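You operate a simulated robot arm through the tools that you are given. There is no shell and no other tool.

Carry out the task below with a simulated robot arm. There is one attempt and no reset: what you move stays moved.

Task
Fill the heater to about MAX, vent the air and start it at the heat on the card.
Fine: leave the flow wheel.

The check looks at the end state, three seconds after you hand in, the way a careful person would. Anything else that was tipped, shoved, dropped, spilled or broken makes it a failure.

Robot
A 6-joint arm with a two-finger parallel gripper, fixed in place. Base frame: the origin is on the floor under the middle of its stand, x ahead of it, y to its left, z up. Lengths are in mm, angles in rad, forces in N, time in s.
With the tool pointing down near the work surface it reaches from about 240 to 640 mm from the base axis. Its first joint turns from -1.152 to 1.152 rad. Payload 2.7 kg.
The TCP is the grasp point between the finger pads, 23 mm short of the fingertips. In the tool frame z runs along the fingers and y along their closing line. Largest opening 94 mm; finger width 38, thickness 10; the body of the gripper, 54 by 96 mm, starts 39 mm behind the TCP.
Orientation is told as [roll, pitch, yaw] about the base's x, y, z axes, in that order, counted from this pose: with the fingers straight down and closing along the base's y, the tool's x points along the base's -x, its y along +y and its z along -z.

Tools
- The arm moves only by the tool servo_tool. Its argument "plan" is a list of rows, each a list of 3 entries, a list of its own where there are three numbers: the shift along the tool's x, y, z in mm, then the turn, a rotation vector about the tool's x, y, z in rad, then the gripper command, from -1 (shut) to 1 (fully open), values between in proportion. In form: [[[dx, dy, dz], [ax, ay, az], jaw], ...]. A call has 1 to 20 rows; each row shifts and turns the commanded pose from where the row before left it, along the tool's axes as they then stand. Each row takes 0.2 s and may step no farther than 50 mm and 0.15 rad from the row before; otherwise, or with a gripper value out of range, the whole call is refused. A pose out of reach is approached as far as the arm can. The call stops where the force on the tool passes 90 N (or 10 N more than at its start, if that is more) or the arm is blocked; 0.2 s more then pass. Each finger travels about 45 mm/s and halts on what it meets, pressing with about 25 N; the grip force reading is that of the motor and also rises with nothing between the fingers. The clock runs only during rows and for 0.2 s after the last one: add rows that do not move to give the fingers time. The reply holds the time, the measured pose of the TCP, the force on the tool along the base axes, the opening and the grip force, in the units named above and with some noise, with the torque about the TCP (base axes, N m) and any sound that the robot's microphone picked up.
- Cameras (640 x 400 px; columns grow to the right, rows downward): "scene" is fixed at [94, -446.3, 1427.4]; the picture's right is [0.59, -0.81, 0.00], its down [-0.28, -0.21, -0.94] and it looks along [0.76, 0.56, -0.35] (base axes); focal length 304 px, centre (320, 200). "wrist" rides on the gripper at [86, 16, -75] in the tool frame; the picture's right is [-0.18, 0.98, 0.00], its down [-0.58, -0.11, -0.81] and it looks along [-0.79, -0.15, 0.59] (tool axes); focal length 243 px, centre (320, 200). There is no depth. A picture from a camera that has moved, and an enlarged one, comes with that camera's place and axes in the base frame and with its lens.
- capture(camera): a new picture of that camera. It takes no simulated time.
- zoom(camera, box): a new picture of the part [left, top, right, bottom] of that camera's present view, enlarged. It takes no simulated time.
- sign_off(): hands the job in; it is judged then, once.

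Places have to be worked out from the pictures, the camera data and where the tool is seen. Open the gripper and draw the arm clear of the work before you hand the job in, unless the task says otherwise.

The tools are called after "Emit:" as name(argument=value, ...) on one line, values as JSON. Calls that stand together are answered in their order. servo_tool: Moves the arm, as the interface text tells. Its arguments: {"type":"object","properties":{"plan":{"type":"array","items":{"type":"array"}}},"required":["plan"]} The other tools are called the same way: capture (camera) takes a picture; zoom (camera, box) takes an enlarged picture of a part of a camera's view; sign_off () hands the job in.

At the start:

```text
clock: 0.0
eef_pos: [289.0, 50.0, 1354.4]
ee_rot: [-0.002, -0.002, -0.001]
ft_force: [0.2, -0.2, 0.1]
wrist_torque: [0.01, 0.0, 0.03]
width: 93.9
grip_force: 0.1
```

scene: 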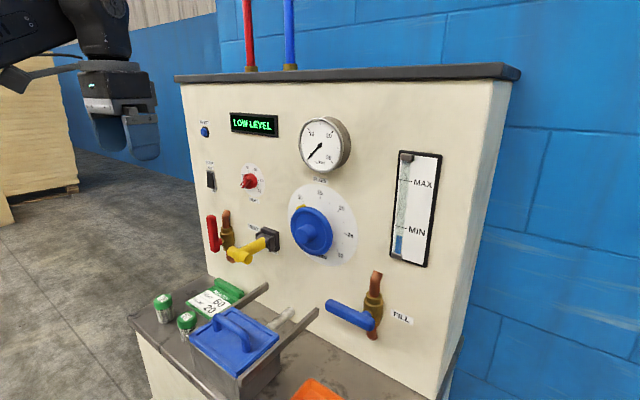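
wrist: 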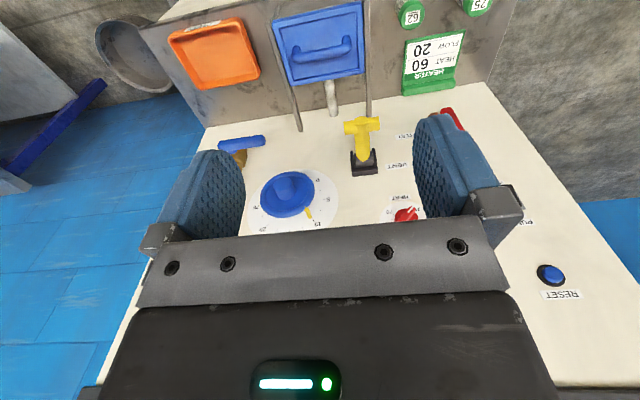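

I'll begin by enlarging the panel to read the labels, display, card and controls before moving anything.

Emit:
zoom(camera="scene", box=[180, 90, 340, 190])

Emit:
zoom(camera="scene", box=[190, 180, 350, 280])

Emit:
zoom(camera="scene", box=[130, 260, 370, 400])

Emit:
zoom(camera="scene", box=[310, 240, 470, 360])

Emit:
zoom(camera="scene", box=[370, 140, 460, 280])

Emit:
zoom(camera="wrist", box=[200, 60, 520, 260])

```text
4.00 times, centred on (260, 140) of scene
camera zoom: at [94.0, -446.3, 1427.4], right [0.59, -0.81, 0.0], down [-0.28, -0.21, -0.94], along [0.76, 0.56, -0.35], focal length 1216 px, centre (560, 440)
```

zoom: 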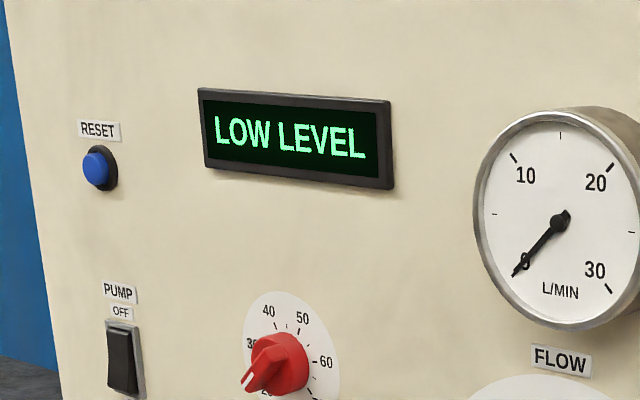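

```text
4.00 times, centred on (270, 230) of scene
camera zoom: at [94.0, -446.3, 1427.4], right [0.59, -0.81, 0.0], down [-0.28, -0.21, -0.94], along [0.76, 0.56, -0.35], focal length 1216 px, centre (520, 80)
```

zoom: 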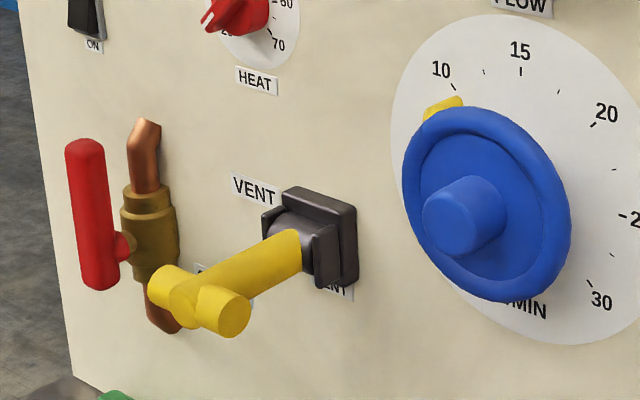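

```text
2.67 times, centred on (250, 330) of scene
camera zoom: at [94.0, -446.3, 1427.4], right [0.59, -0.81, 0.0], down [-0.28, -0.21, -0.94], along [0.76, 0.56, -0.35], focal length 811 px, centre (507, -147)
```

zoom: 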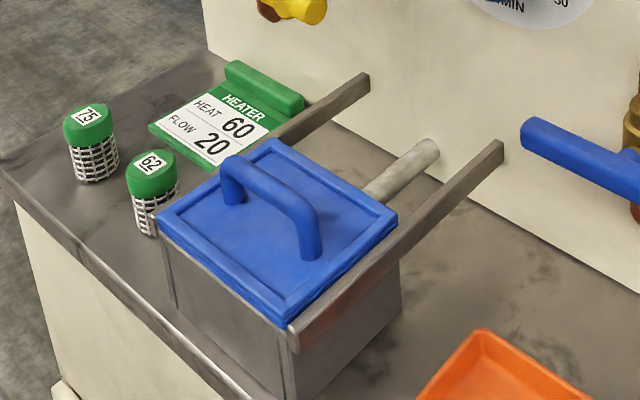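

```text
3.33 times, centred on (390, 300) of scene
camera zoom: at [94.0, -446.3, 1427.4], right [0.59, -0.81, 0.0], down [-0.28, -0.21, -0.94], along [0.76, 0.56, -0.35], focal length 1014 px, centre (87, -133)
```

zoom: 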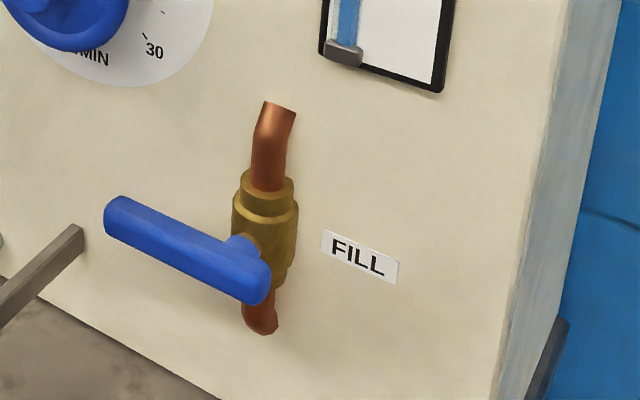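

```text
2.86 times, centred on (415, 210) of scene
camera zoom: at [94.0, -446.3, 1427.4], right [0.59, -0.81, 0.0], down [-0.28, -0.21, -0.94], along [0.76, 0.56, -0.35], focal length 869 px, centre (49, 171)
```

zoom: 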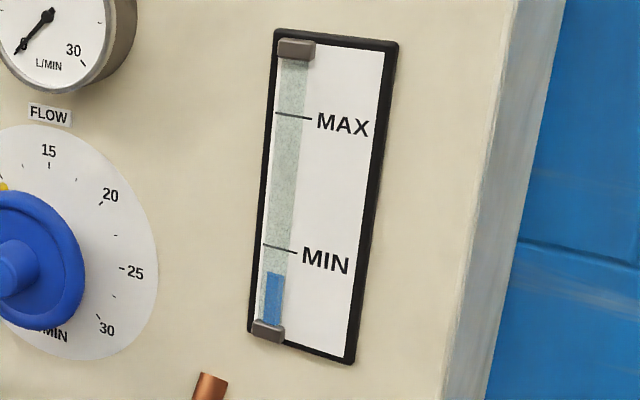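

```text
2.00 times, centred on (360, 160) of wrist
camera zoom: at [200.9, 65.6, 1429.5], right [0.18, 0.98, 0.0], down [0.58, -0.11, 0.81], along [0.79, -0.15, -0.59], focal length 485 px, centre (240, 280)
```

zoom: 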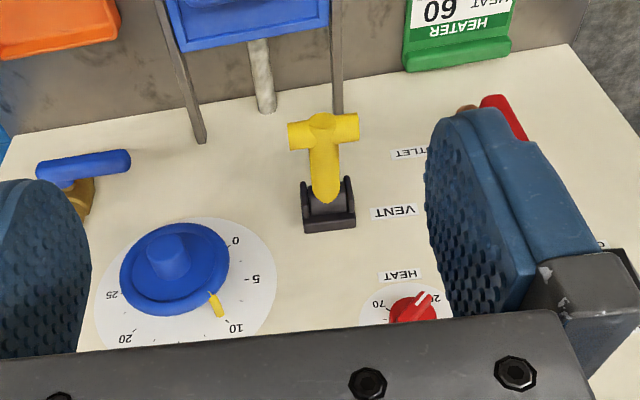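

The card reads HEAT 60 / FLOW 20, the display says LOW LEVEL and the level sits just below MIN. From both cameras I place the panel face at about x=605, so I'll enlarge further to see the vent, heat dial, pump and outlet details.

Emit:
zoom(camera="scene", box=[225, 155, 275, 205])

Emit:
zoom(camera="scene", box=[200, 205, 290, 275])

Emit:
zoom(camera="scene", box=[190, 150, 230, 200])

Emit:
zoom(camera="wrist", box=[320, 90, 440, 190])

Emit:
zoom(camera="wrist", box=[360, 180, 440, 230])

Emit:
zoom(camera="wrist", box=[200, 120, 280, 180])

```text
8.00 times, centred on (250, 180) of scene
camera zoom: at [94.0, -446.3, 1427.4], right [0.59, -0.81, 0.0], down [-0.28, -0.21, -0.94], along [0.76, 0.56, -0.35], focal length 2433 px, centre (880, 360)
```

zoom: 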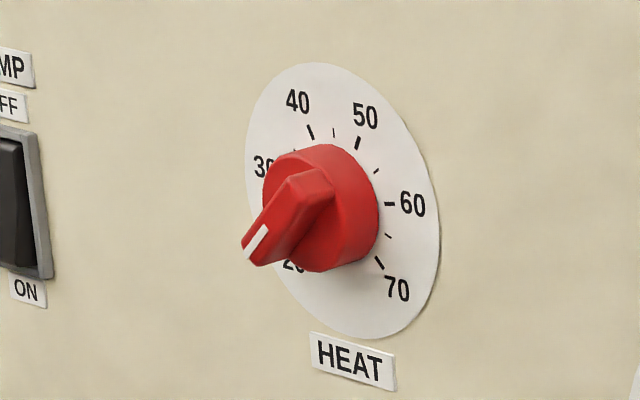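

```text
5.71 times, centred on (245, 240) of scene
camera zoom: at [94.0, -446.3, 1427.4], right [0.59, -0.81, 0.0], down [-0.28, -0.21, -0.94], along [0.76, 0.56, -0.35], focal length 1738 px, centre (749, -29)
```

zoom: 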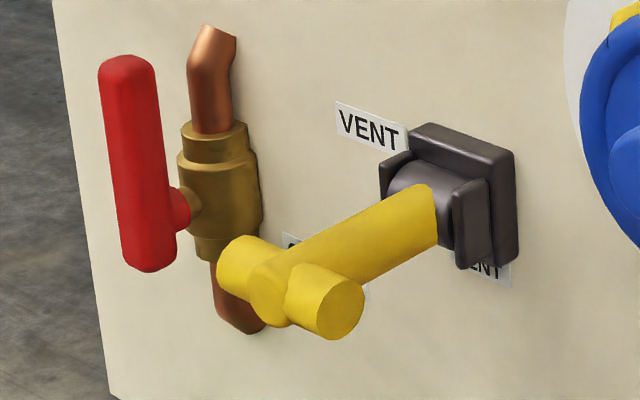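

```text
8.00 times, centred on (210, 175) of scene
camera zoom: at [94.0, -446.3, 1427.4], right [0.59, -0.81, 0.0], down [-0.28, -0.21, -0.94], along [0.76, 0.56, -0.35], focal length 2433 px, centre (1200, 400)
```

zoom: 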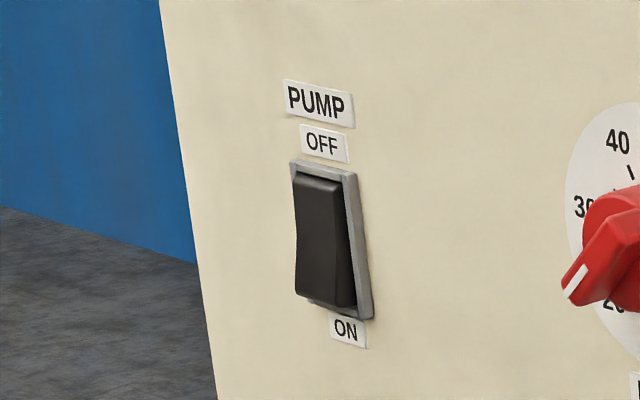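

```text
4.00 times, centred on (380, 140) of wrist
camera zoom: at [200.9, 65.6, 1429.5], right [0.18, 0.98, 0.0], down [0.58, -0.11, 0.81], along [0.79, -0.15, -0.59], focal length 970 px, centre (80, 440)
```

zoom: 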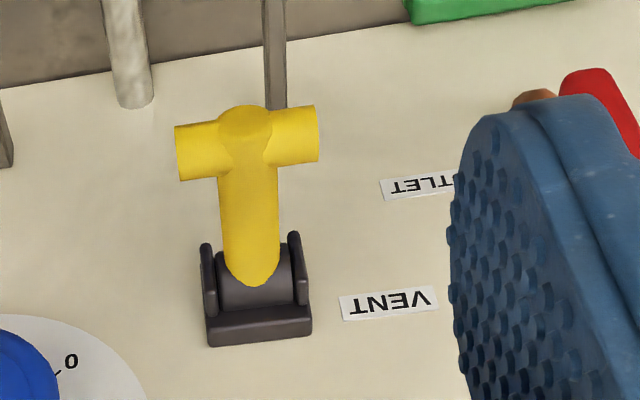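

```text
8.00 times, centred on (400, 205) of wrist
camera zoom: at [200.9, 65.6, 1429.5], right [0.18, 0.98, 0.0], down [0.58, -0.11, 0.81], along [0.79, -0.15, -0.59], focal length 1941 px, centre (-320, 160)
```

zoom: 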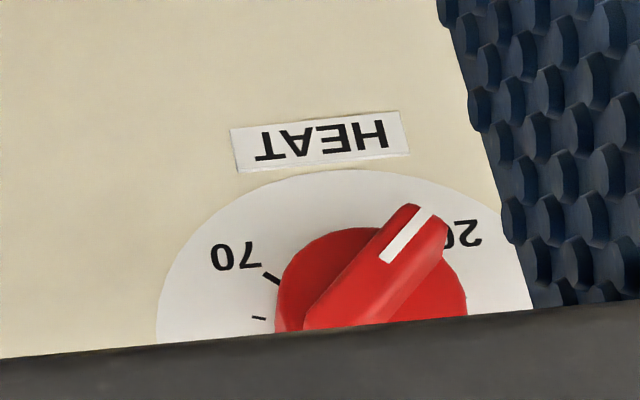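

```text
6.67 times, centred on (240, 150) of wrist
camera zoom: at [200.9, 65.6, 1429.5], right [0.18, 0.98, 0.0], down [0.58, -0.11, 0.81], along [0.79, -0.15, -0.59], focal length 1618 px, centre (853, 533)
```

zoom: 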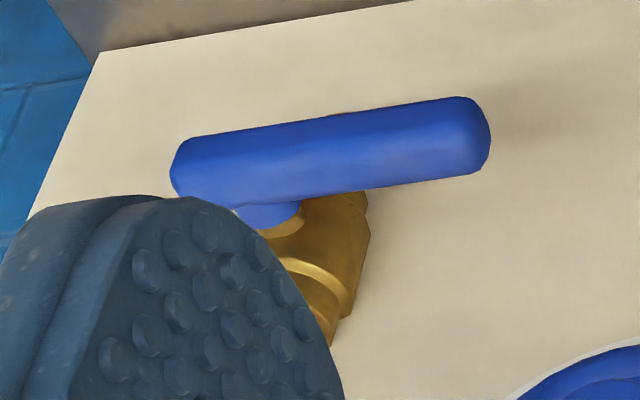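

The heat dial runs 20–70 with the pointer near 20. The vent lever sticks straight out of the panel, to about (497, 89, 1045), and the fill handle lies horizontal, meaning closed, at about x=556, z=970. I'll move the arm slightly forward and pitch the tool so the fingers point at the panel.

Emit:
servo_tool(plan=[[[-40, 0, 0], [0, 0, 0], 1], [[-40, 0, 0], [0, 0, 0], 1], [[0, 0, 0], [0, -0.1428, 0], 1], [[0, 0, 0], [0, -0.1428, 0], 1], [[0, 0, 0], [0, -0.1428, 0], 1], [[0, 0, 0], [0, -0.1428, 0], 1], [[0, 0, 0], [0, -0.1428, 0], 1], [[0, 0, 0], [0, -0.1428, 0], 1], [[0, 0, 0], [0, -0.1428, 0], 1], [[0, 0, 0], [0, -0.1428, 0], 1], [[0, 0, 0], [0, -0.1428, 0], 1], [[0, 0, 0], [0, -0.1428, 0], 1], [[0, 0, 0], [0, -0.1428, 0], 1], [[0, 0, 0], [0, 0, 0], 1]])

```text
clock: 3.0
eef_pos: [367.4, 54.1, 1356.1]
ee_rot: [0.058, -1.538, -0.058]
ft_force: [-0.8, 0.4, -0.2]
wrist_torque: [-0.01, 0.0, -0.02]
width: 93.9
grip_force: 0.0
out of reach, approached as far as the arm can: row 2, 13
```

The turn worked, with rows 2 and 13 near the reach limit at this height. I'll take both views to check the arm pose and panel.

Emit:
capture(camera="scene")

Emit:
capture(camera="wrist")

```text
taken
```

scene: 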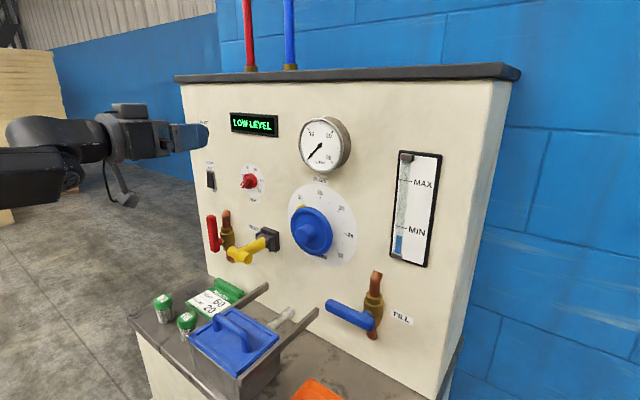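

```text
taken
camera wrist: at [288.0, 69.1, 1272.1], right [0.01, 0.98, 0.19], down [-0.79, -0.11, 0.61], along [0.62, -0.15, 0.77], focal length 243 px, centre (320, 200)
```

wrist: 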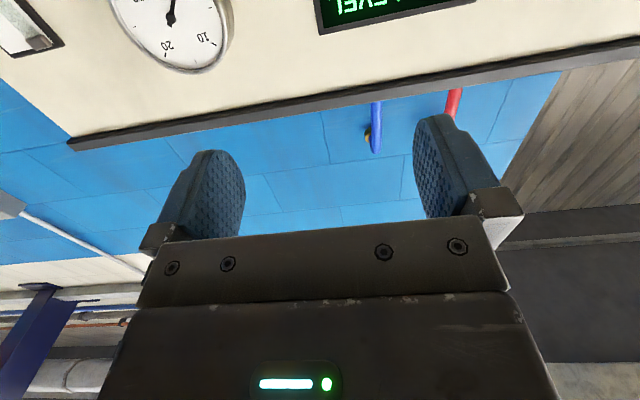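

The tool now points at the panel and the wrist camera looks up from below it. I'll descend and shift right to sit in front of the fill handle, staying well back from the panel.

Emit:
servo_tool(plan=[[[42, -20, 0], [0, 0, 0], 1], [[42, -22, 0], [0, 0, 0], 1], [[42, -22, 0], [0, 0, 0], 1], [[42, -22, 0], [0, 0, 0], 1], [[42, -22, 0], [0, 0, 0], 1], [[42, -22, 0], [0, 0, 0], 1], [[42, -22, 0], [0, 0, 0], 1], [[42, -22, 0], [0, 0, 0], 1], [[40, -22, 0], [0, 0, 0], 1], [[0, 0, 0], [0, 0, 0], 1]])

Emit:
capture(camera="scene")

Emit:
capture(camera="wrist")

```text
clock: 5.2
eef_pos: [400.4, 107.3, 1075.1]
ee_rot: [-1.422, -1.541, 1.413]
ft_force: [-0.2, -0.4, 0.0]
wrist_torque: [0.01, 0.02, 0.0]
width: 94.1
grip_force: 0.0
out of reach, approached as far as the arm can: row 1, 2, 3, 4, 5, 6, 7, 8, 9
```

```text
taken
```

scene: 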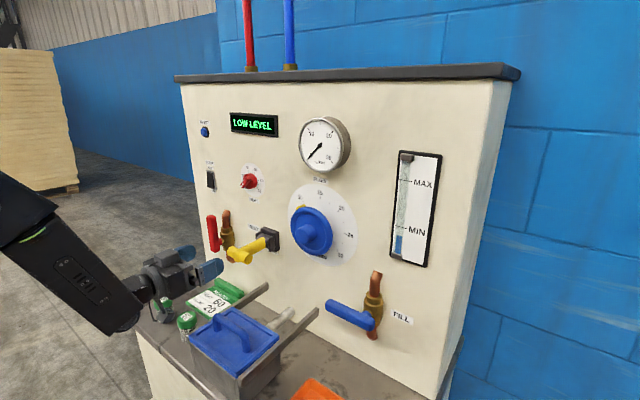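

```text
taken
camera wrist: at [325.1, 120.1, 988.4], right [0.01, 0.99, 0.16], down [-0.8, -0.09, 0.59], along [0.59, -0.13, 0.79], focal length 243 px, centre (320, 200)
```

wrist: 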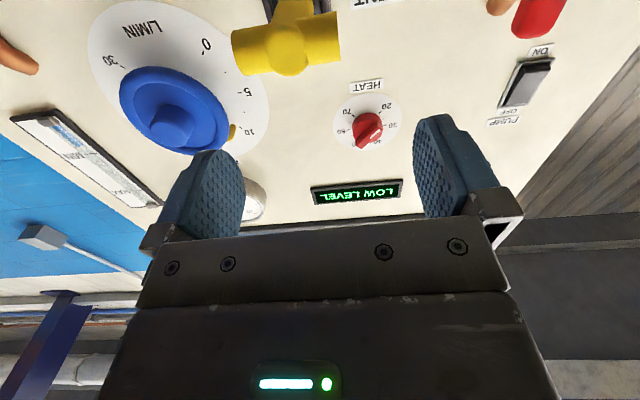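

The arm stopped at about (400, 107, 1075) rather than the commanded place, so this close-in pose was out of reach. Before pushing forward near the vent lever, I'll raise the command in small steps and see how the arm responds.

Emit:
servo_tool(plan=[[[-30, 0, 0], [0, 0, 0], 1], [[0, 0, 0], [0, 0, 0], 1]])

```text
clock: 5.8
eef_pos: [402.6, 107.3, 1102.7]
ee_rot: [-1.917, -1.569, 1.916]
ft_force: [0.7, 0.2, 0.1]
wrist_torque: [-0.02, 0.01, 0.0]
width: 93.8
grip_force: 0.1
```

The command now starts from the arm's actual pose and rising works normally. I'll test a small move to the right (−y) at this height.

Emit:
servo_tool(plan=[[[0, -30, 0], [0, 0, 0], 1], [[0, 0, 0], [0, 0, 0], 1]])

```text
clock: 6.4
eef_pos: [398.3, 103.7, 1104.1]
ee_rot: [1.862, -1.569, -1.866]
ft_force: [0.4, 0.3, -0.1]
wrist_torque: [0.0, -0.02, -0.02]
width: 93.7
grip_force: 0.0
out of reach, approached as far as the arm can: row 1
```

Moving right is blocked because the wrist is too close to the base axis, so I need to be farther forward. I'll go to x≈470, which is above the vent bar and about 75 mm short of the wheel hub, then shift right.

Emit:
servo_tool(plan=[[[-10, 0, 36], [0, 0, 0], 1], [[0, 0, 36], [0, 0, 0], 1], [[0, -30, 0], [0, 0, 0], 1], [[0, -30, 0], [0, 0, 0], 1], [[0, 0, 0], [0, 0, 0], 1]])

```text
clock: 7.6
eef_pos: [465.2, 113.9, 1120.0]
ee_rot: [-1.365, -1.568, 1.355]
ft_force: [0.2, -1.2, -0.4]
wrist_torque: [0.02, 0.0, 0.03]
width: 94.1
grip_force: 0.0
out of reach, approached as far as the arm can: row 1, 2, 3, 4
```

It's still refusing to go right and drifting left instead, so a joint limit seems to be involved. I'll look at the arm's configuration.

Emit:
zoom(camera="scene", box=[0, 150, 320, 350])

Emit:
capture(camera="wrist")

```text
2.00 times, centred on (160, 250) of scene
camera zoom: at [94.0, -446.3, 1427.4], right [0.59, -0.81, 0.0], down [-0.28, -0.21, -0.94], along [0.76, 0.56, -0.35], focal length 608 px, centre (640, 100)
```

zoom: 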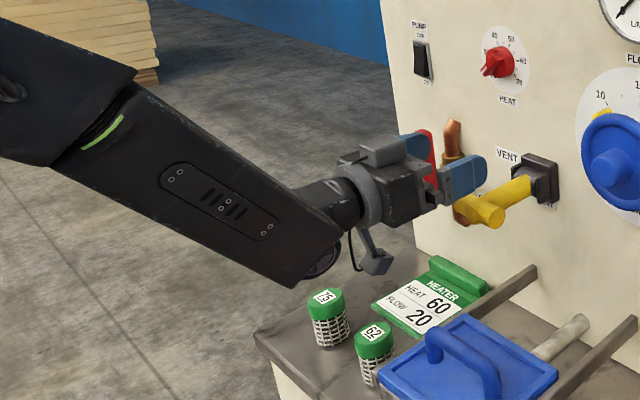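

```text
taken
camera wrist: at [390.1, 129.8, 1033.3], right [0.01, 0.98, 0.18], down [-0.81, -0.1, 0.58], along [0.59, -0.15, 0.79], focal length 243 px, centre (320, 200)
```

wrist: 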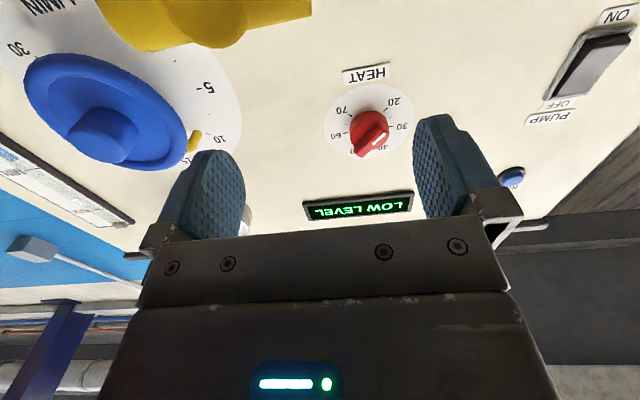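

It looks like the wrist passed near a singularity off-plane during the pitch, so its roll joint sits close to a stop in this branch. I'll back out, rise, and return the tool to pointing down. Then I'll redo the pitch exactly in the arm's own plane (y=0).

Emit:
servo_tool(plan=[[[0, 0, -35], [0, 0, 0], 1], [[-20, 0, -35], [0, 0, 0], 1], [[-42, 0, 0], [0, 0, 0], 1], [[-42, -8, 0], [0, 0, 0], 1], [[-42, -8, -5], [0, 0, 0], 1], [[-42, -10, -5], [0, 0, 0], 1], [[-42, -10, -5], [0, 0, 0], 1], [[0, -10, -10], [0, 0, 0], 1], [[0, 0, 0], [0, 0, 0], 1]])

```text
clock: 9.6
eef_pos: [368.3, 67.4, 1349.4]
ee_rot: [-1.935, -1.568, 1.937]
ft_force: [0.2, 0.5, -0.1]
wrist_torque: [0.0, -0.02, 0.0]
width: 94.1
grip_force: 0.1
```

Back at (368, 67, 1349) with no limit reported. Now I'll turn the tool back to pointing down.

Emit:
servo_tool(plan=[[[0, 0, 0], [0, 0.1428, 0], 1], [[0, 0, 0], [0, 0.1428, 0], 1], [[0, 0, 0], [0, 0.1428, 0], 1], [[0, 0, 0], [0, 0.1428, 0], 1], [[0, 0, 0], [0, 0.1428, 0], 1], [[0, 0, 0], [0, 0.1428, 0], 1], [[0, 0, 0], [0, 0.1428, 0], 1], [[0, 0, 0], [0, 0.1428, 0], 1], [[0, 0, 0], [0, 0.1428, 0], 1], [[0, 0, 0], [0, 0.1428, 0], 1], [[0, 0, 0], [0, 0.1428, 0], 1], [[0, 0, 0], [0, 0, 0], 1]])

Emit:
capture(camera="scene")

```text
clock: 12.2
eef_pos: [369.7, 67.2, 1348.4]
ee_rot: [0.0, -0.002, -0.002]
ft_force: [0.3, 0.6, -0.2]
wrist_torque: [-0.02, -0.01, -0.04]
width: 93.9
grip_force: 0.0
```

```text
taken
```

scene: 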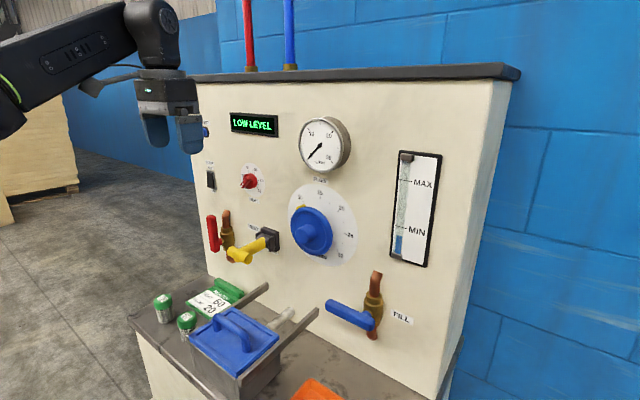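

The forearm actually points upward at this height, so the singular crossing happened during the off-plane descent. I'll centre at y=0 with the tool down, descend to z≈1110 at x≈440, and pitch there so the crossing stays in-plane.

Emit:
servo_tool(plan=[[[0, -34, 0], [0, 0, 0], -1], [[0, -33.2, 0], [0, 0, 0], -1], [[-12, 0, 40], [0, 0, 0], -1], [[-12, 0, 40], [0, 0, 0], -1], [[-12, 0, 40], [0, 0, 0], -1], [[-12, 0, 40], [0, 0, 0], -1], [[-12, 0, 40], [0, 0, 0], -1], [[-12, 0, 38], [0, 0, 0], -1], [[0, 0, 0], [0, 0, 0], -1]])

```text
clock: 14.2
eef_pos: [444.7, -1.5, 1107.5]
ee_rot: [-0.003, -0.002, -0.001]
ft_force: [-0.4, 0.4, 0.2]
wrist_torque: [0.01, 0.0, -0.01]
width: 0.0
grip_force: 24.6
```

Now at (445, ~0, 1107), tool down and gripper shut. I'll pitch up in-plane.

Emit:
servo_tool(plan=[[[0, 0, 0], [0, -0.1428, 0], -1], [[0, 0, 0], [0, -0.1428, 0], -1], [[0, 0, 0], [0, -0.1428, 0], -1], [[0, 0, 0], [0, -0.1428, 0], -1], [[0, 0, 0], [0, -0.1428, 0], -1], [[0, 0, 0], [0, -0.1428, 0], -1], [[0, 0, 0], [0, -0.1428, 0], -1], [[0, 0, 0], [0, -0.1428, 0], -1], [[0, 0, 0], [0, -0.1428, 0], -1], [[0, 0, 0], [0, -0.1428, 0], -1], [[0, 0, 0], [0, -0.1428, 0], -1], [[0, 0, 0], [0, 0, 0], -1]])

Emit:
capture(camera="scene")

Emit:
capture(camera="wrist")

```text
clock: 16.8
eef_pos: [458.8, 55.0, 1138.3]
ee_rot: [-0.158, -1.313, 0.091]
ft_force: [-0.1, 0.7, -0.2]
wrist_torque: [0.02, -0.03, 0.01]
width: 0.1
grip_force: 24.7
out of reach, approached as far as the arm can: row 6, 7, 8, 9, 10, 11
```

```text
taken
```

scene: 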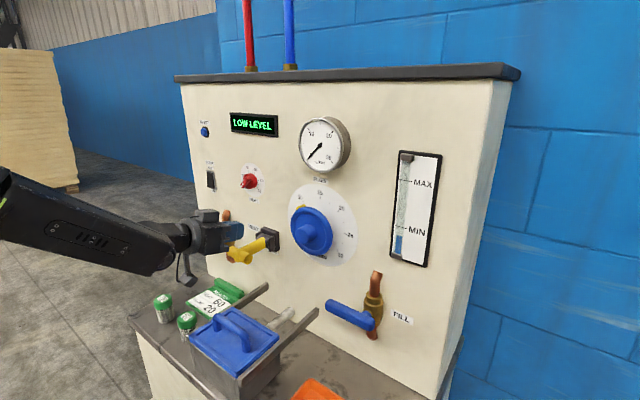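

```text
taken
camera wrist: at [364.9, 73.0, 1073.8], right [0.11, 0.98, 0.14], down [-0.64, -0.04, 0.77], along [0.76, -0.17, 0.62], focal length 243 px, centre (320, 200)
```

wrist: 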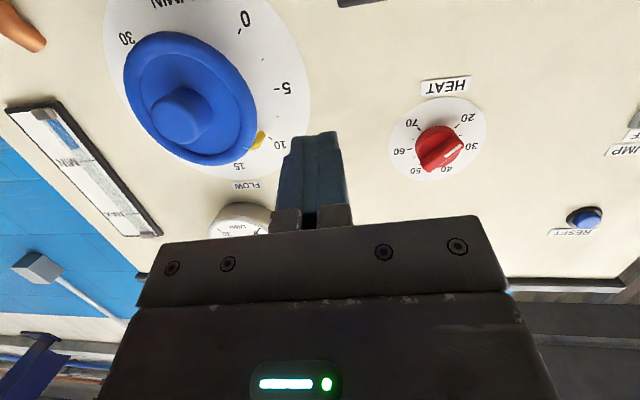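

The joint-5 crossing is not possible, since the tool reaches only down to the forearm's slope in-plane, about 45° below horizontal. A 45° down-forward tool is enough to work the fill handle, so I'll pitch back to roughly that angle first.

Emit:
servo_tool(plan=[[[0, 0, 0], [0, 0.1428, 0], -1], [[0, 0, 0], [0, 0.1428, 0], -1], [[0, 0, 0], [0, 0.1428, 0], -1], [[0, 0, 0], [0, 0.1428, 0], -1], [[0, 0, 0], [0, 0.06, 0], -1], [[0, 0, 0], [0, 0, 0], -1]])

```text
clock: 18.2
eef_pos: [459.7, 54.4, 1138.9]
ee_rot: [-0.048, -0.683, -0.022]
ft_force: [-0.7, 0.6, -0.5]
wrist_torque: [0.02, 0.03, 0.0]
width: 0.0
grip_force: 25.0
```

Now at about 51° below horizontal at (460, 54, 1139). I'll straighten the small roll and yaw error and shift right to y≈-150, well in front of the wheel hub.

Emit:
servo_tool(plan=[[[0, 0, 0], [-0.0615, -0.04, -0.017], -1], [[0, -41, 0], [0, 0, 0], -1], [[0, -41, 0], [0, 0, 0], -1], [[0, -41, 0], [0, 0, 0], -1], [[0, -41, 0], [0, 0, 0], -1], [[0, -40, 0], [0, 0, 0], -1], [[0, 0, 0], [0, 0, 0], -1]])

Emit:
capture(camera="scene")

Emit:
capture(camera="wrist")

```text
clock: 19.8
eef_pos: [461.3, -149.2, 1141.1]
ee_rot: [-0.001, -0.721, 0.0]
ft_force: [-1.1, -0.3, 0.0]
wrist_torque: [0.01, 0.03, -0.03]
width: 0.0
grip_force: 24.9
```

```text
taken
```

scene: 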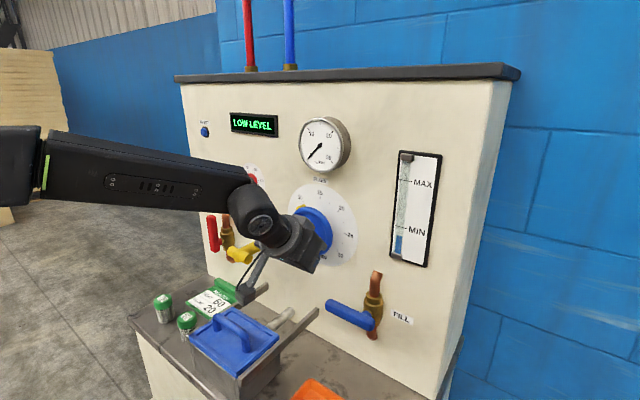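

```text
taken
camera wrist: at [344.4, -134.4, 1140.0], right [0.14, 0.98, 0.12], down [-0.1, -0.11, 0.99], along [0.99, -0.15, 0.08], focal length 243 px, centre (320, 200)
```

wrist: 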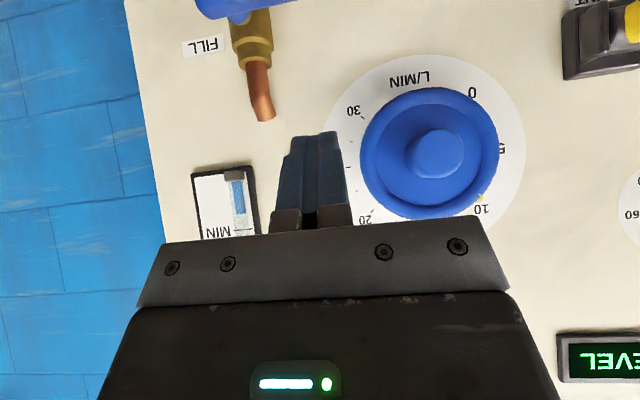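

The pose is accurate here. The fill valve is visible at the top of the wrist view, so I'll lower to about z=1000 with the same stand-off and look at the handle properly.

Emit:
servo_tool(plan=[[[23.1, 0, 26.3], [0, 0, 0], -1], [[23.1, 0, 26.3], [0, 0, 0], -1], [[23.1, 0, 26.3], [0, 0, 0], -1], [[23.1, 0, 26.3], [0, 0, 0], -1], [[0, 0, 0], [0, 0, 0], -1]])

Emit:
capture(camera="wrist")

Emit:
capture(camera="scene")

```text
clock: 21.0
eef_pos: [458.9, -150.5, 997.3]
ee_rot: [-0.004, -0.723, 0.002]
ft_force: [0.3, 0.4, 0.0]
wrist_torque: [-0.01, 0.0, -0.02]
width: 0.3
grip_force: 25.0
```

```text
taken
camera wrist: at [343.2, -135.8, 996.0], right [0.14, 0.98, 0.12], down [-0.1, -0.11, 0.99], along [0.99, -0.15, 0.08], focal length 243 px, centre (320, 200)
```

wrist: 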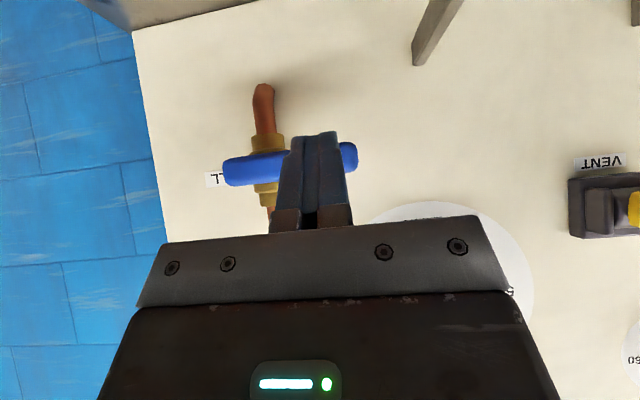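

```text
taken
```

scene: 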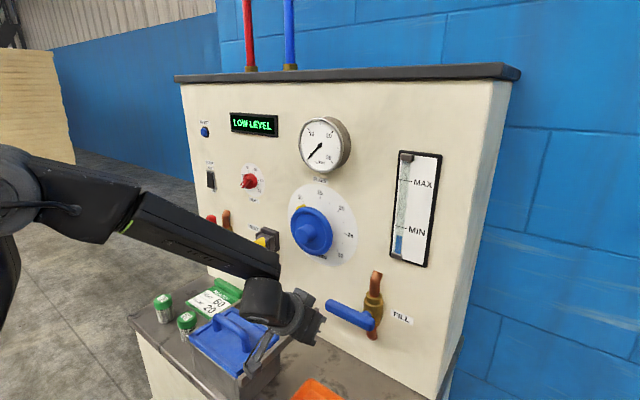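

The handle is at about x=549, z=979, with its tip near y=-131 and its pivot near y=-222. There is also a VENT label under the vent base, so I'll enlarge that area and the valve before pushing.

Emit:
zoom(camera="wrist", box=[540, 130, 640, 250])

Emit:
zoom(camera="wrist", box=[190, 60, 390, 240])

Emit:
zoom(camera="scene", box=[230, 250, 430, 370])

```text
3.33 times, centred on (590, 190) of wrist
camera zoom: at [343.2, -135.8, 996.0], right [0.14, 0.98, 0.12], down [-0.1, -0.11, 0.99], along [0.99, -0.15, 0.08], focal length 809 px, centre (-580, 233)
```

zoom: 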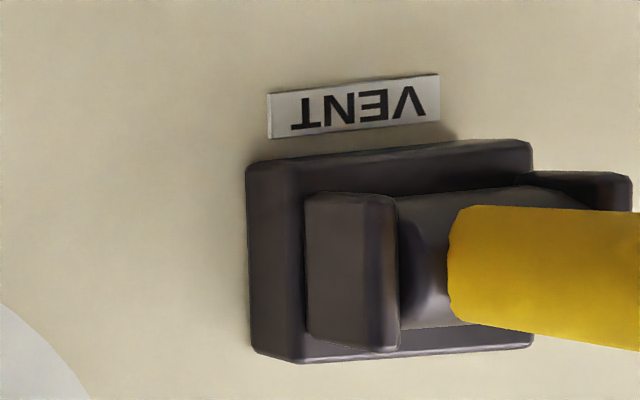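

```text
2.22 times, centred on (290, 150) of wrist
camera zoom: at [343.2, -135.8, 996.0], right [0.14, 0.98, 0.12], down [-0.1, -0.11, 0.99], along [0.99, -0.15, 0.08], focal length 539 px, centre (387, 311)
```

zoom: 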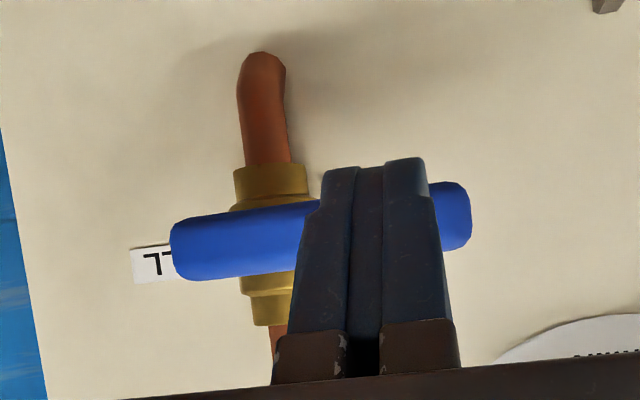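

```text
3.20 times, centred on (330, 310) of scene
camera zoom: at [94.0, -446.3, 1427.4], right [0.59, -0.81, 0.0], down [-0.28, -0.21, -0.94], along [0.76, 0.56, -0.35], focal length 973 px, centre (288, -152)
```

zoom: 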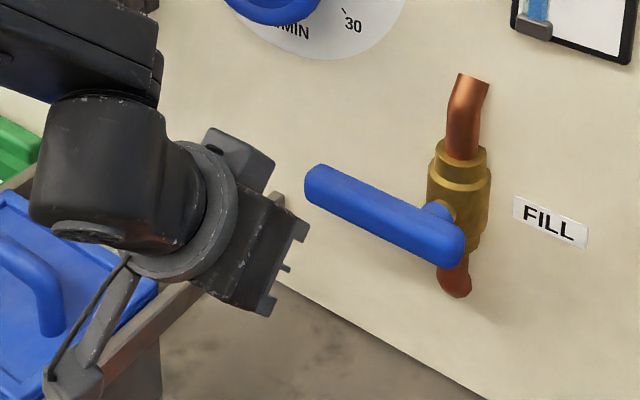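

The valve pivot comes out at about (y=-221, z=980). I'll lower the closed fingers and bring them forward under the handle, leaving about 13 mm clearance.

Emit:
servo_tool(plan=[[[22.1, 0, 25.2], [0, 0, 0], -1], [[22.1, 0, 25.2], [0, 0, 0], -1], [[-28.2, 0, 24.7], [0, 0, 0], -1], [[-28.2, 0, 24.7], [0, 0, 0], -1], [[0, 0, 0], [0, 0, 0], -1]])

Emit:
capture(camera="wrist")

Emit:
zoom(camera="scene", box=[230, 250, 430, 370])

```text
clock: 22.2
eef_pos: [534.9, -150.8, 930.9]
ee_rot: [-0.002, -0.722, 0.003]
ft_force: [-1.0, -0.4, 0.1]
wrist_torque: [0.03, 0.01, 0.02]
width: 0.0
grip_force: 25.1
```

```text
taken
camera wrist: at [419.6, -135.8, 930.7], right [0.14, 0.98, 0.12], down [-0.1, -0.11, 0.99], along [0.99, -0.15, 0.08], focal length 243 px, centre (320, 200)
```

wrist: 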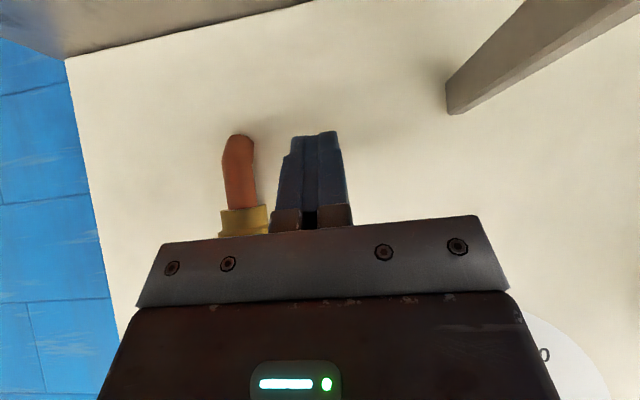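

```text
3.20 times, centred on (330, 310) of scene
camera zoom: at [94.0, -446.3, 1427.4], right [0.59, -0.81, 0.0], down [-0.28, -0.21, -0.94], along [0.76, 0.56, -0.35], focal length 973 px, centre (288, -152)
```

zoom: 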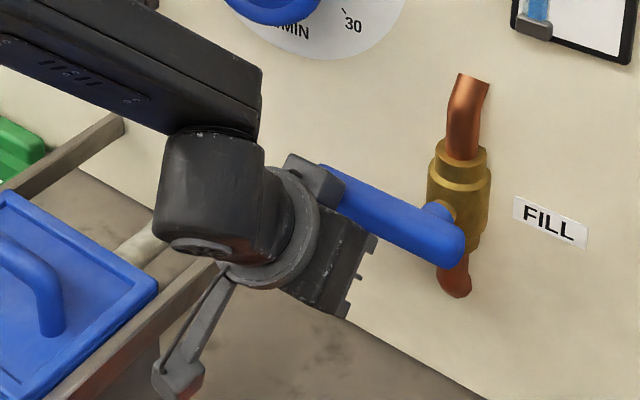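

The fingers sit under the handle as planned. I'll push up along the arc about the pivot, first to roughly 45°.

Emit:
servo_tool(plan=[[[-13.2, 0, -15.0], [0, 0, 0], -1], [[-13.4, 4.7, -15.3], [0, 0, 0], -1], [[-13.7, -1, -15.6], [0, 0, 0], -1], [[-12.9, -6.6, -14.7], [0, 0, 0], -1]])

Emit:
zoom(camera="scene", box=[230, 130, 470, 370])

Emit:
capture(camera="wrist")

```text
clock: 23.2
eef_pos: [534.3, -154.5, 1014.3]
ee_rot: [-0.001, -0.723, 0.001]
ft_force: [0.4, 0.5, -0.8]
wrist_torque: [-0.02, 0.01, 0.03]
width: 0.1
grip_force: 25.3
```

```text
1.67 times, centred on (350, 250) of scene
camera zoom: at [94.0, -446.3, 1427.4], right [0.59, -0.81, 0.0], down [-0.28, -0.21, -0.94], along [0.76, 0.56, -0.35], focal length 507 px, centre (270, 117)
```

zoom: 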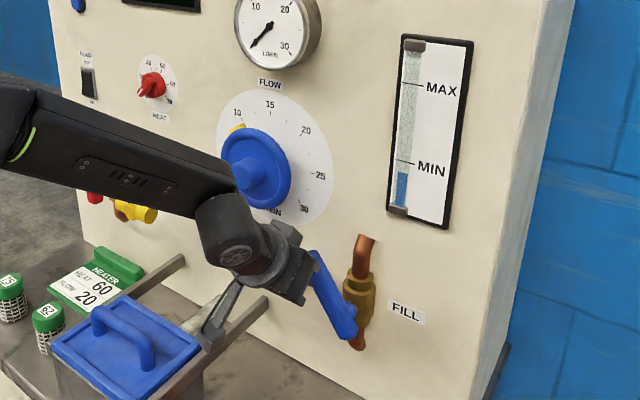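

```text
taken
camera wrist: at [419.3, -138.3, 1013.4], right [0.14, 0.98, 0.12], down [-0.1, -0.11, 0.99], along [0.99, -0.15, 0.08], focal length 243 px, centre (320, 200)
```

wrist: 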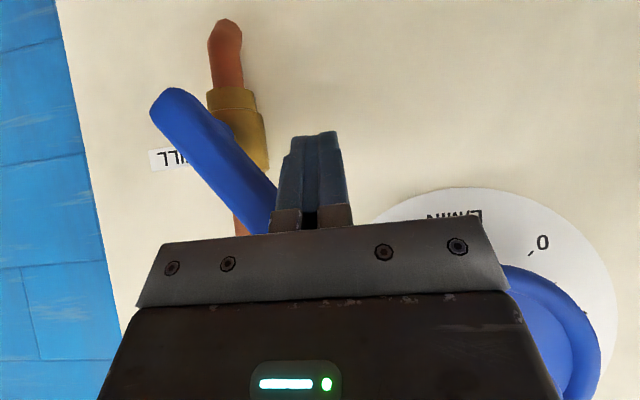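

The handle follows easily and is now near 50°. I'll continue the arc to vertical and check the level gauge.

Emit:
servo_tool(plan=[[[-9.6, -11, -10.9], [0, 0, 0], -1], [[-8.6, -15.8, -9.8], [0, 0, 0], -1], [[-5.4, -18.6, -6.2], [0, 0, 0], -1]])

Emit:
zoom(camera="scene", box=[230, 130, 470, 370])

Emit:
capture(camera="wrist")

```text
clock: 24.0
eef_pos: [534.4, -195.2, 1047.0]
ee_rot: [0.002, -0.72, 0.001]
ft_force: [-3.6, 15.9, -3.0]
wrist_torque: [-0.12, 0.04, 0.14]
width: 0.2
grip_force: 25.2
```

```text
1.67 times, centred on (350, 250) of scene
camera zoom: at [94.0, -445.8, 1427.5], right [0.59, -0.81, 0.0], down [-0.28, -0.21, -0.94], along [0.76, 0.56, -0.35], focal length 507 px, centre (270, 117)
```

zoom: 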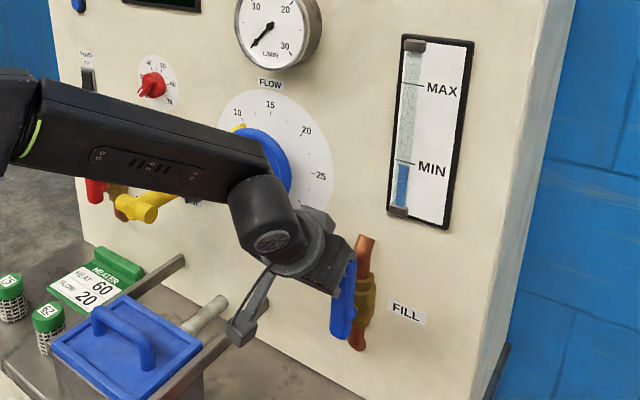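

```text
taken
camera wrist: at [419.3, -181.2, 1046.8], right [0.13, 0.98, 0.12], down [-0.09, -0.11, 0.99], along [0.99, -0.14, 0.08], focal length 243 px, centre (320, 200)
```

wrist: 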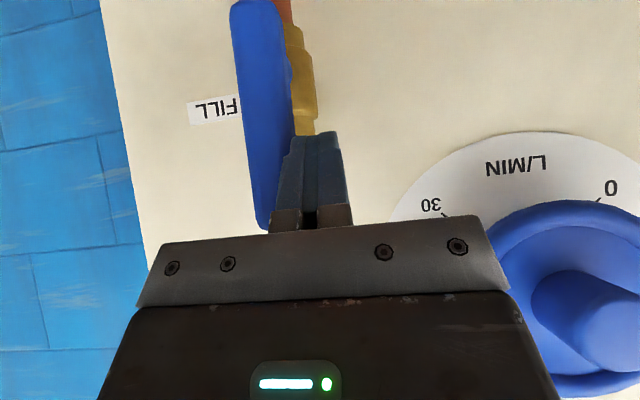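

The handle is at its vertical stop (about 16 N) and the level is already rising, now at about MIN. I'll back out, go to the right side of the handle ready to push it shut, and re-measure the level.

Emit:
servo_tool(plan=[[[27.1, 5, -23.7], [0, 0, 0], -1], [[0, -49, 0], [0, 0, 0], -1], [[-27.1, -14, 23.7], [0, 0, 0], -1]])

Emit:
zoom(camera="scene", box=[370, 140, 460, 280])

Emit:
capture(camera="wrist")

Emit:
zoom(camera="scene", box=[190, 90, 430, 370])

```text
clock: 24.8
eef_pos: [535.5, -255.5, 1048.8]
ee_rot: [-0.004, -0.722, 0.0]
ft_force: [-0.3, 0.2, -0.3]
wrist_torque: [-0.01, 0.01, 0.0]
width: 0.0
grip_force: 25.1
```

```text
2.86 times, centred on (415, 210) of scene
camera zoom: at [93.9, -446.3, 1427.4], right [0.59, -0.81, 0.0], down [-0.28, -0.21, -0.94], along [0.76, 0.56, -0.35], focal length 869 px, centre (49, 171)
```

zoom: 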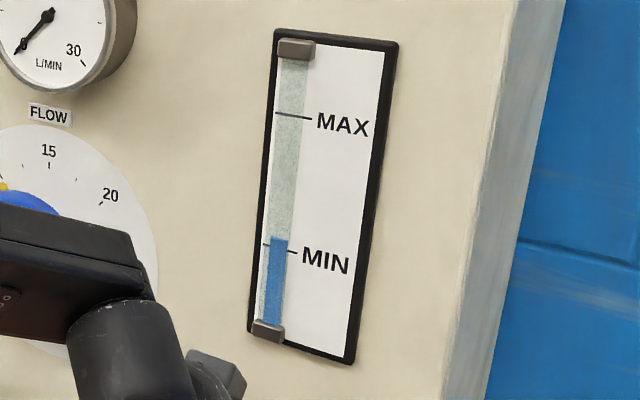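

```text
taken
camera wrist: at [420.0, -241.2, 1048.8], right [0.14, 0.98, 0.12], down [-0.1, -0.11, 0.99], along [0.99, -0.15, 0.08], focal length 243 px, centre (320, 200)
```

wrist: 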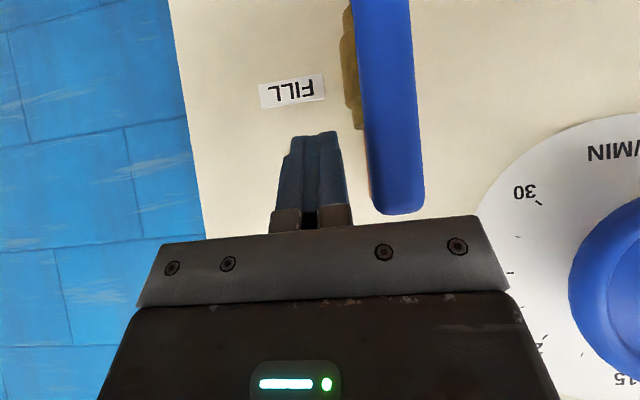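

```text
1.43 times, centred on (310, 230) of scene
camera zoom: at [93.9, -446.3, 1427.4], right [0.59, -0.81, 0.0], down [-0.28, -0.21, -0.94], along [0.76, 0.56, -0.35], focal length 434 px, centre (334, 157)
```

zoom: 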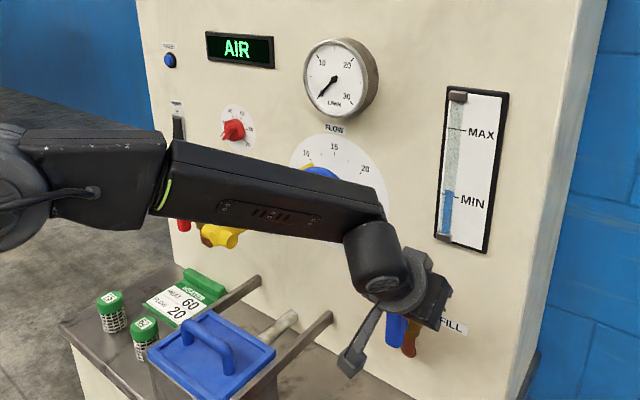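

The display now says AIR and the level is just above MIN, rising about 19 px/s in this enlargement with roughly 120 px left to MAX. The finger is in place to the right of the upright handle, so I'll wait about 3 s and measure again.

Emit:
servo_tool(plan=[[[0, 0, 0], [0, 0, 0], -1], [[0, 0, 0], [0, 0, 0], -1], [[0, 0, 0], [0, 0, 0], -1], [[0, 0, 0], [0, 0, 0], -1], [[0, 0, 0], [0, 0, 0], -1], [[0, 0, 0], [0, 0, 0], -1], [[0, 0, 0], [0, 0, 0], -1], [[0, 0, 0], [0, 0, 0], -1], [[0, 0, 0], [0, 0, 0], -1], [[0, 0, 0], [0, 0, 0], -1], [[0, 0, 0], [0, 0, 0], -1], [[0, 0, 0], [0, 0, 0], -1], [[0, 0, 0], [0, 0, 0], -1], [[0, 0, 0], [0, 0, 0], -1]])

Emit:
zoom(camera="scene", box=[370, 140, 460, 280])

```text
clock: 27.8
eef_pos: [535.6, -255.8, 1049.9]
ee_rot: [-0.003, -0.721, 0.001]
ft_force: [-0.5, 0.8, 0.1]
wrist_torque: [-0.03, 0.0, 0.0]
width: 0.0
grip_force: 25.3
```

```text
2.86 times, centred on (415, 210) of scene
camera zoom: at [94.0, -446.3, 1427.4], right [0.59, -0.81, 0.0], down [-0.28, -0.21, -0.94], along [0.76, 0.56, -0.35], focal length 869 px, centre (49, 171)
```

zoom: 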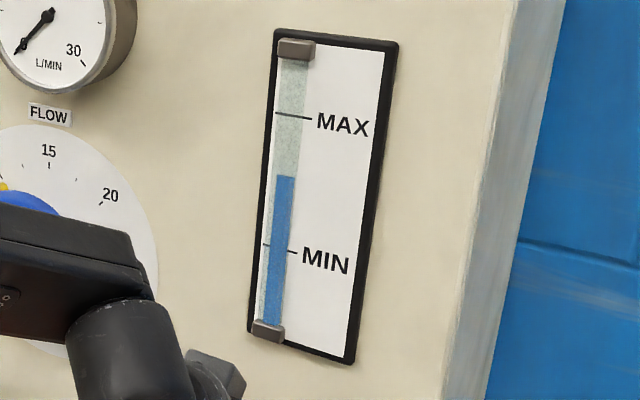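

The level is at 176 px, rising 20 px/s, with MAX at about 115. I'll wait 1.8 s more so that closing, which lets in about 18 px more, lands near MAX.

Emit:
servo_tool(plan=[[[0, 0, 0], [0, 0, 0], -1], [[0, 0, 0], [0, 0, 0], -1], [[0, 0, 0], [0, 0, 0], -1], [[0, 0, 0], [0, 0, 0], -1], [[0, 0, 0], [0, 0, 0], -1], [[0, 0, 0], [0, 0, 0], -1], [[0, 0, 0], [0, 0, 0], -1], [[0, 0, 0], [0, 0, 0], -1]])

Emit:
zoom(camera="scene", box=[370, 140, 460, 280])

```text
clock: 29.6
eef_pos: [536.7, -256.0, 1048.2]
ee_rot: [-0.003, -0.723, 0.0]
ft_force: [0.1, -0.6, -0.4]
wrist_torque: [-0.02, 0.03, 0.02]
width: 0.0
grip_force: 25.8
```

```text
2.86 times, centred on (415, 210) of scene
camera zoom: at [94.0, -446.3, 1427.4], right [0.59, -0.81, 0.0], down [-0.28, -0.21, -0.94], along [0.76, 0.56, -0.35], focal length 869 px, centre (49, 171)
```

zoom: 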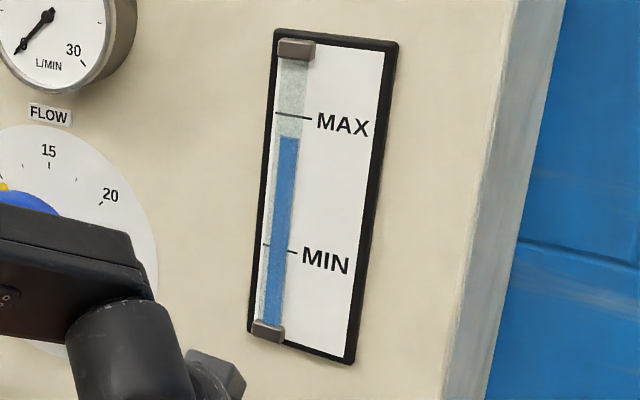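

The level is at 137 px, so I'll push the handle shut along the arc now.

Emit:
servo_tool(plan=[[[2, 14, 2.3], [0, 0, 0], -1], [[-2.4, 15.8, -2.8], [0, 0, 0], -1], [[0, 16.3, 0], [0, 0, 0], -1], [[2.6, 16.2, 2.9], [0, 0, 0], -1], [[5.1, 14.8, 5.8], [0, 0, 0], -1], [[7.2, 12.9, 8.3], [0, 0, 0], -1], [[9.2, 10, 10.5], [0, 0, 0], -1]])

Emit:
zoom(camera="scene", box=[370, 140, 460, 280])

Emit:
zoom(camera="scene", box=[250, 220, 430, 360])

Emit:
capture(camera="wrist")

```text
clock: 31.2
eef_pos: [535.0, -157.9, 1014.3]
ee_rot: [-0.008, -0.729, 0.003]
ft_force: [-13.1, -8.4, 15.8]
wrist_torque: [-0.4, 0.26, 0.14]
width: 0.0
grip_force: 25.3
```

```text
2.86 times, centred on (415, 210) of scene
camera zoom: at [93.3, -446.5, 1427.4], right [0.59, -0.81, 0.0], down [-0.28, -0.21, -0.94], along [0.76, 0.56, -0.35], focal length 869 px, centre (49, 171)
```

zoom: 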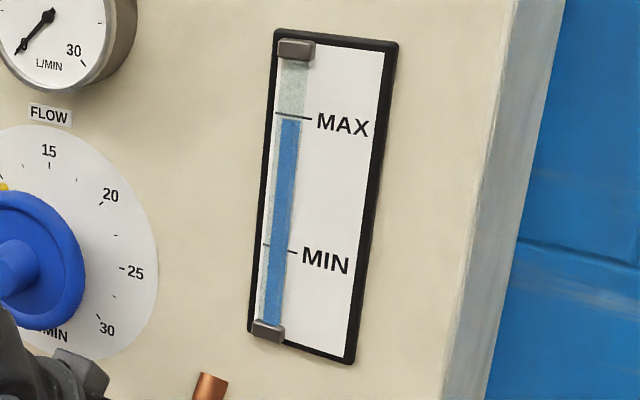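

```text
2.86 times, centred on (340, 290) of scene
camera zoom: at [93.3, -446.5, 1427.4], right [0.59, -0.81, 0.0], down [-0.28, -0.21, -0.94], along [0.76, 0.56, -0.35], focal length 869 px, centre (263, -57)
```

zoom: 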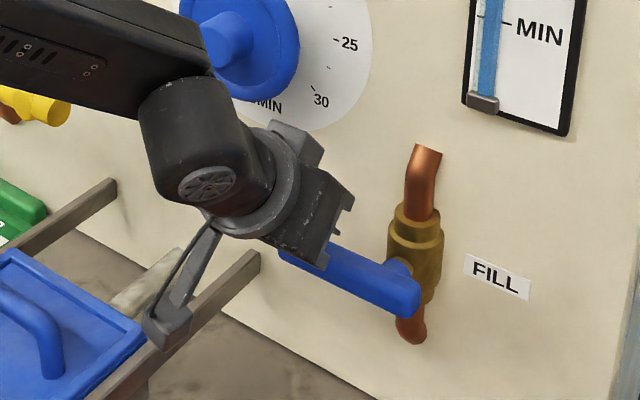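

```text
taken
camera wrist: at [419.2, -142.4, 1013.5], right [0.14, 0.98, 0.12], down [-0.1, -0.1, 0.99], along [0.98, -0.15, 0.09], focal length 243 px, centre (320, 200)
```

wrist: 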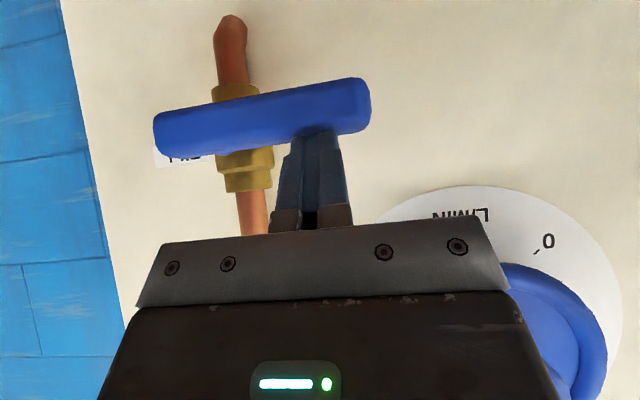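

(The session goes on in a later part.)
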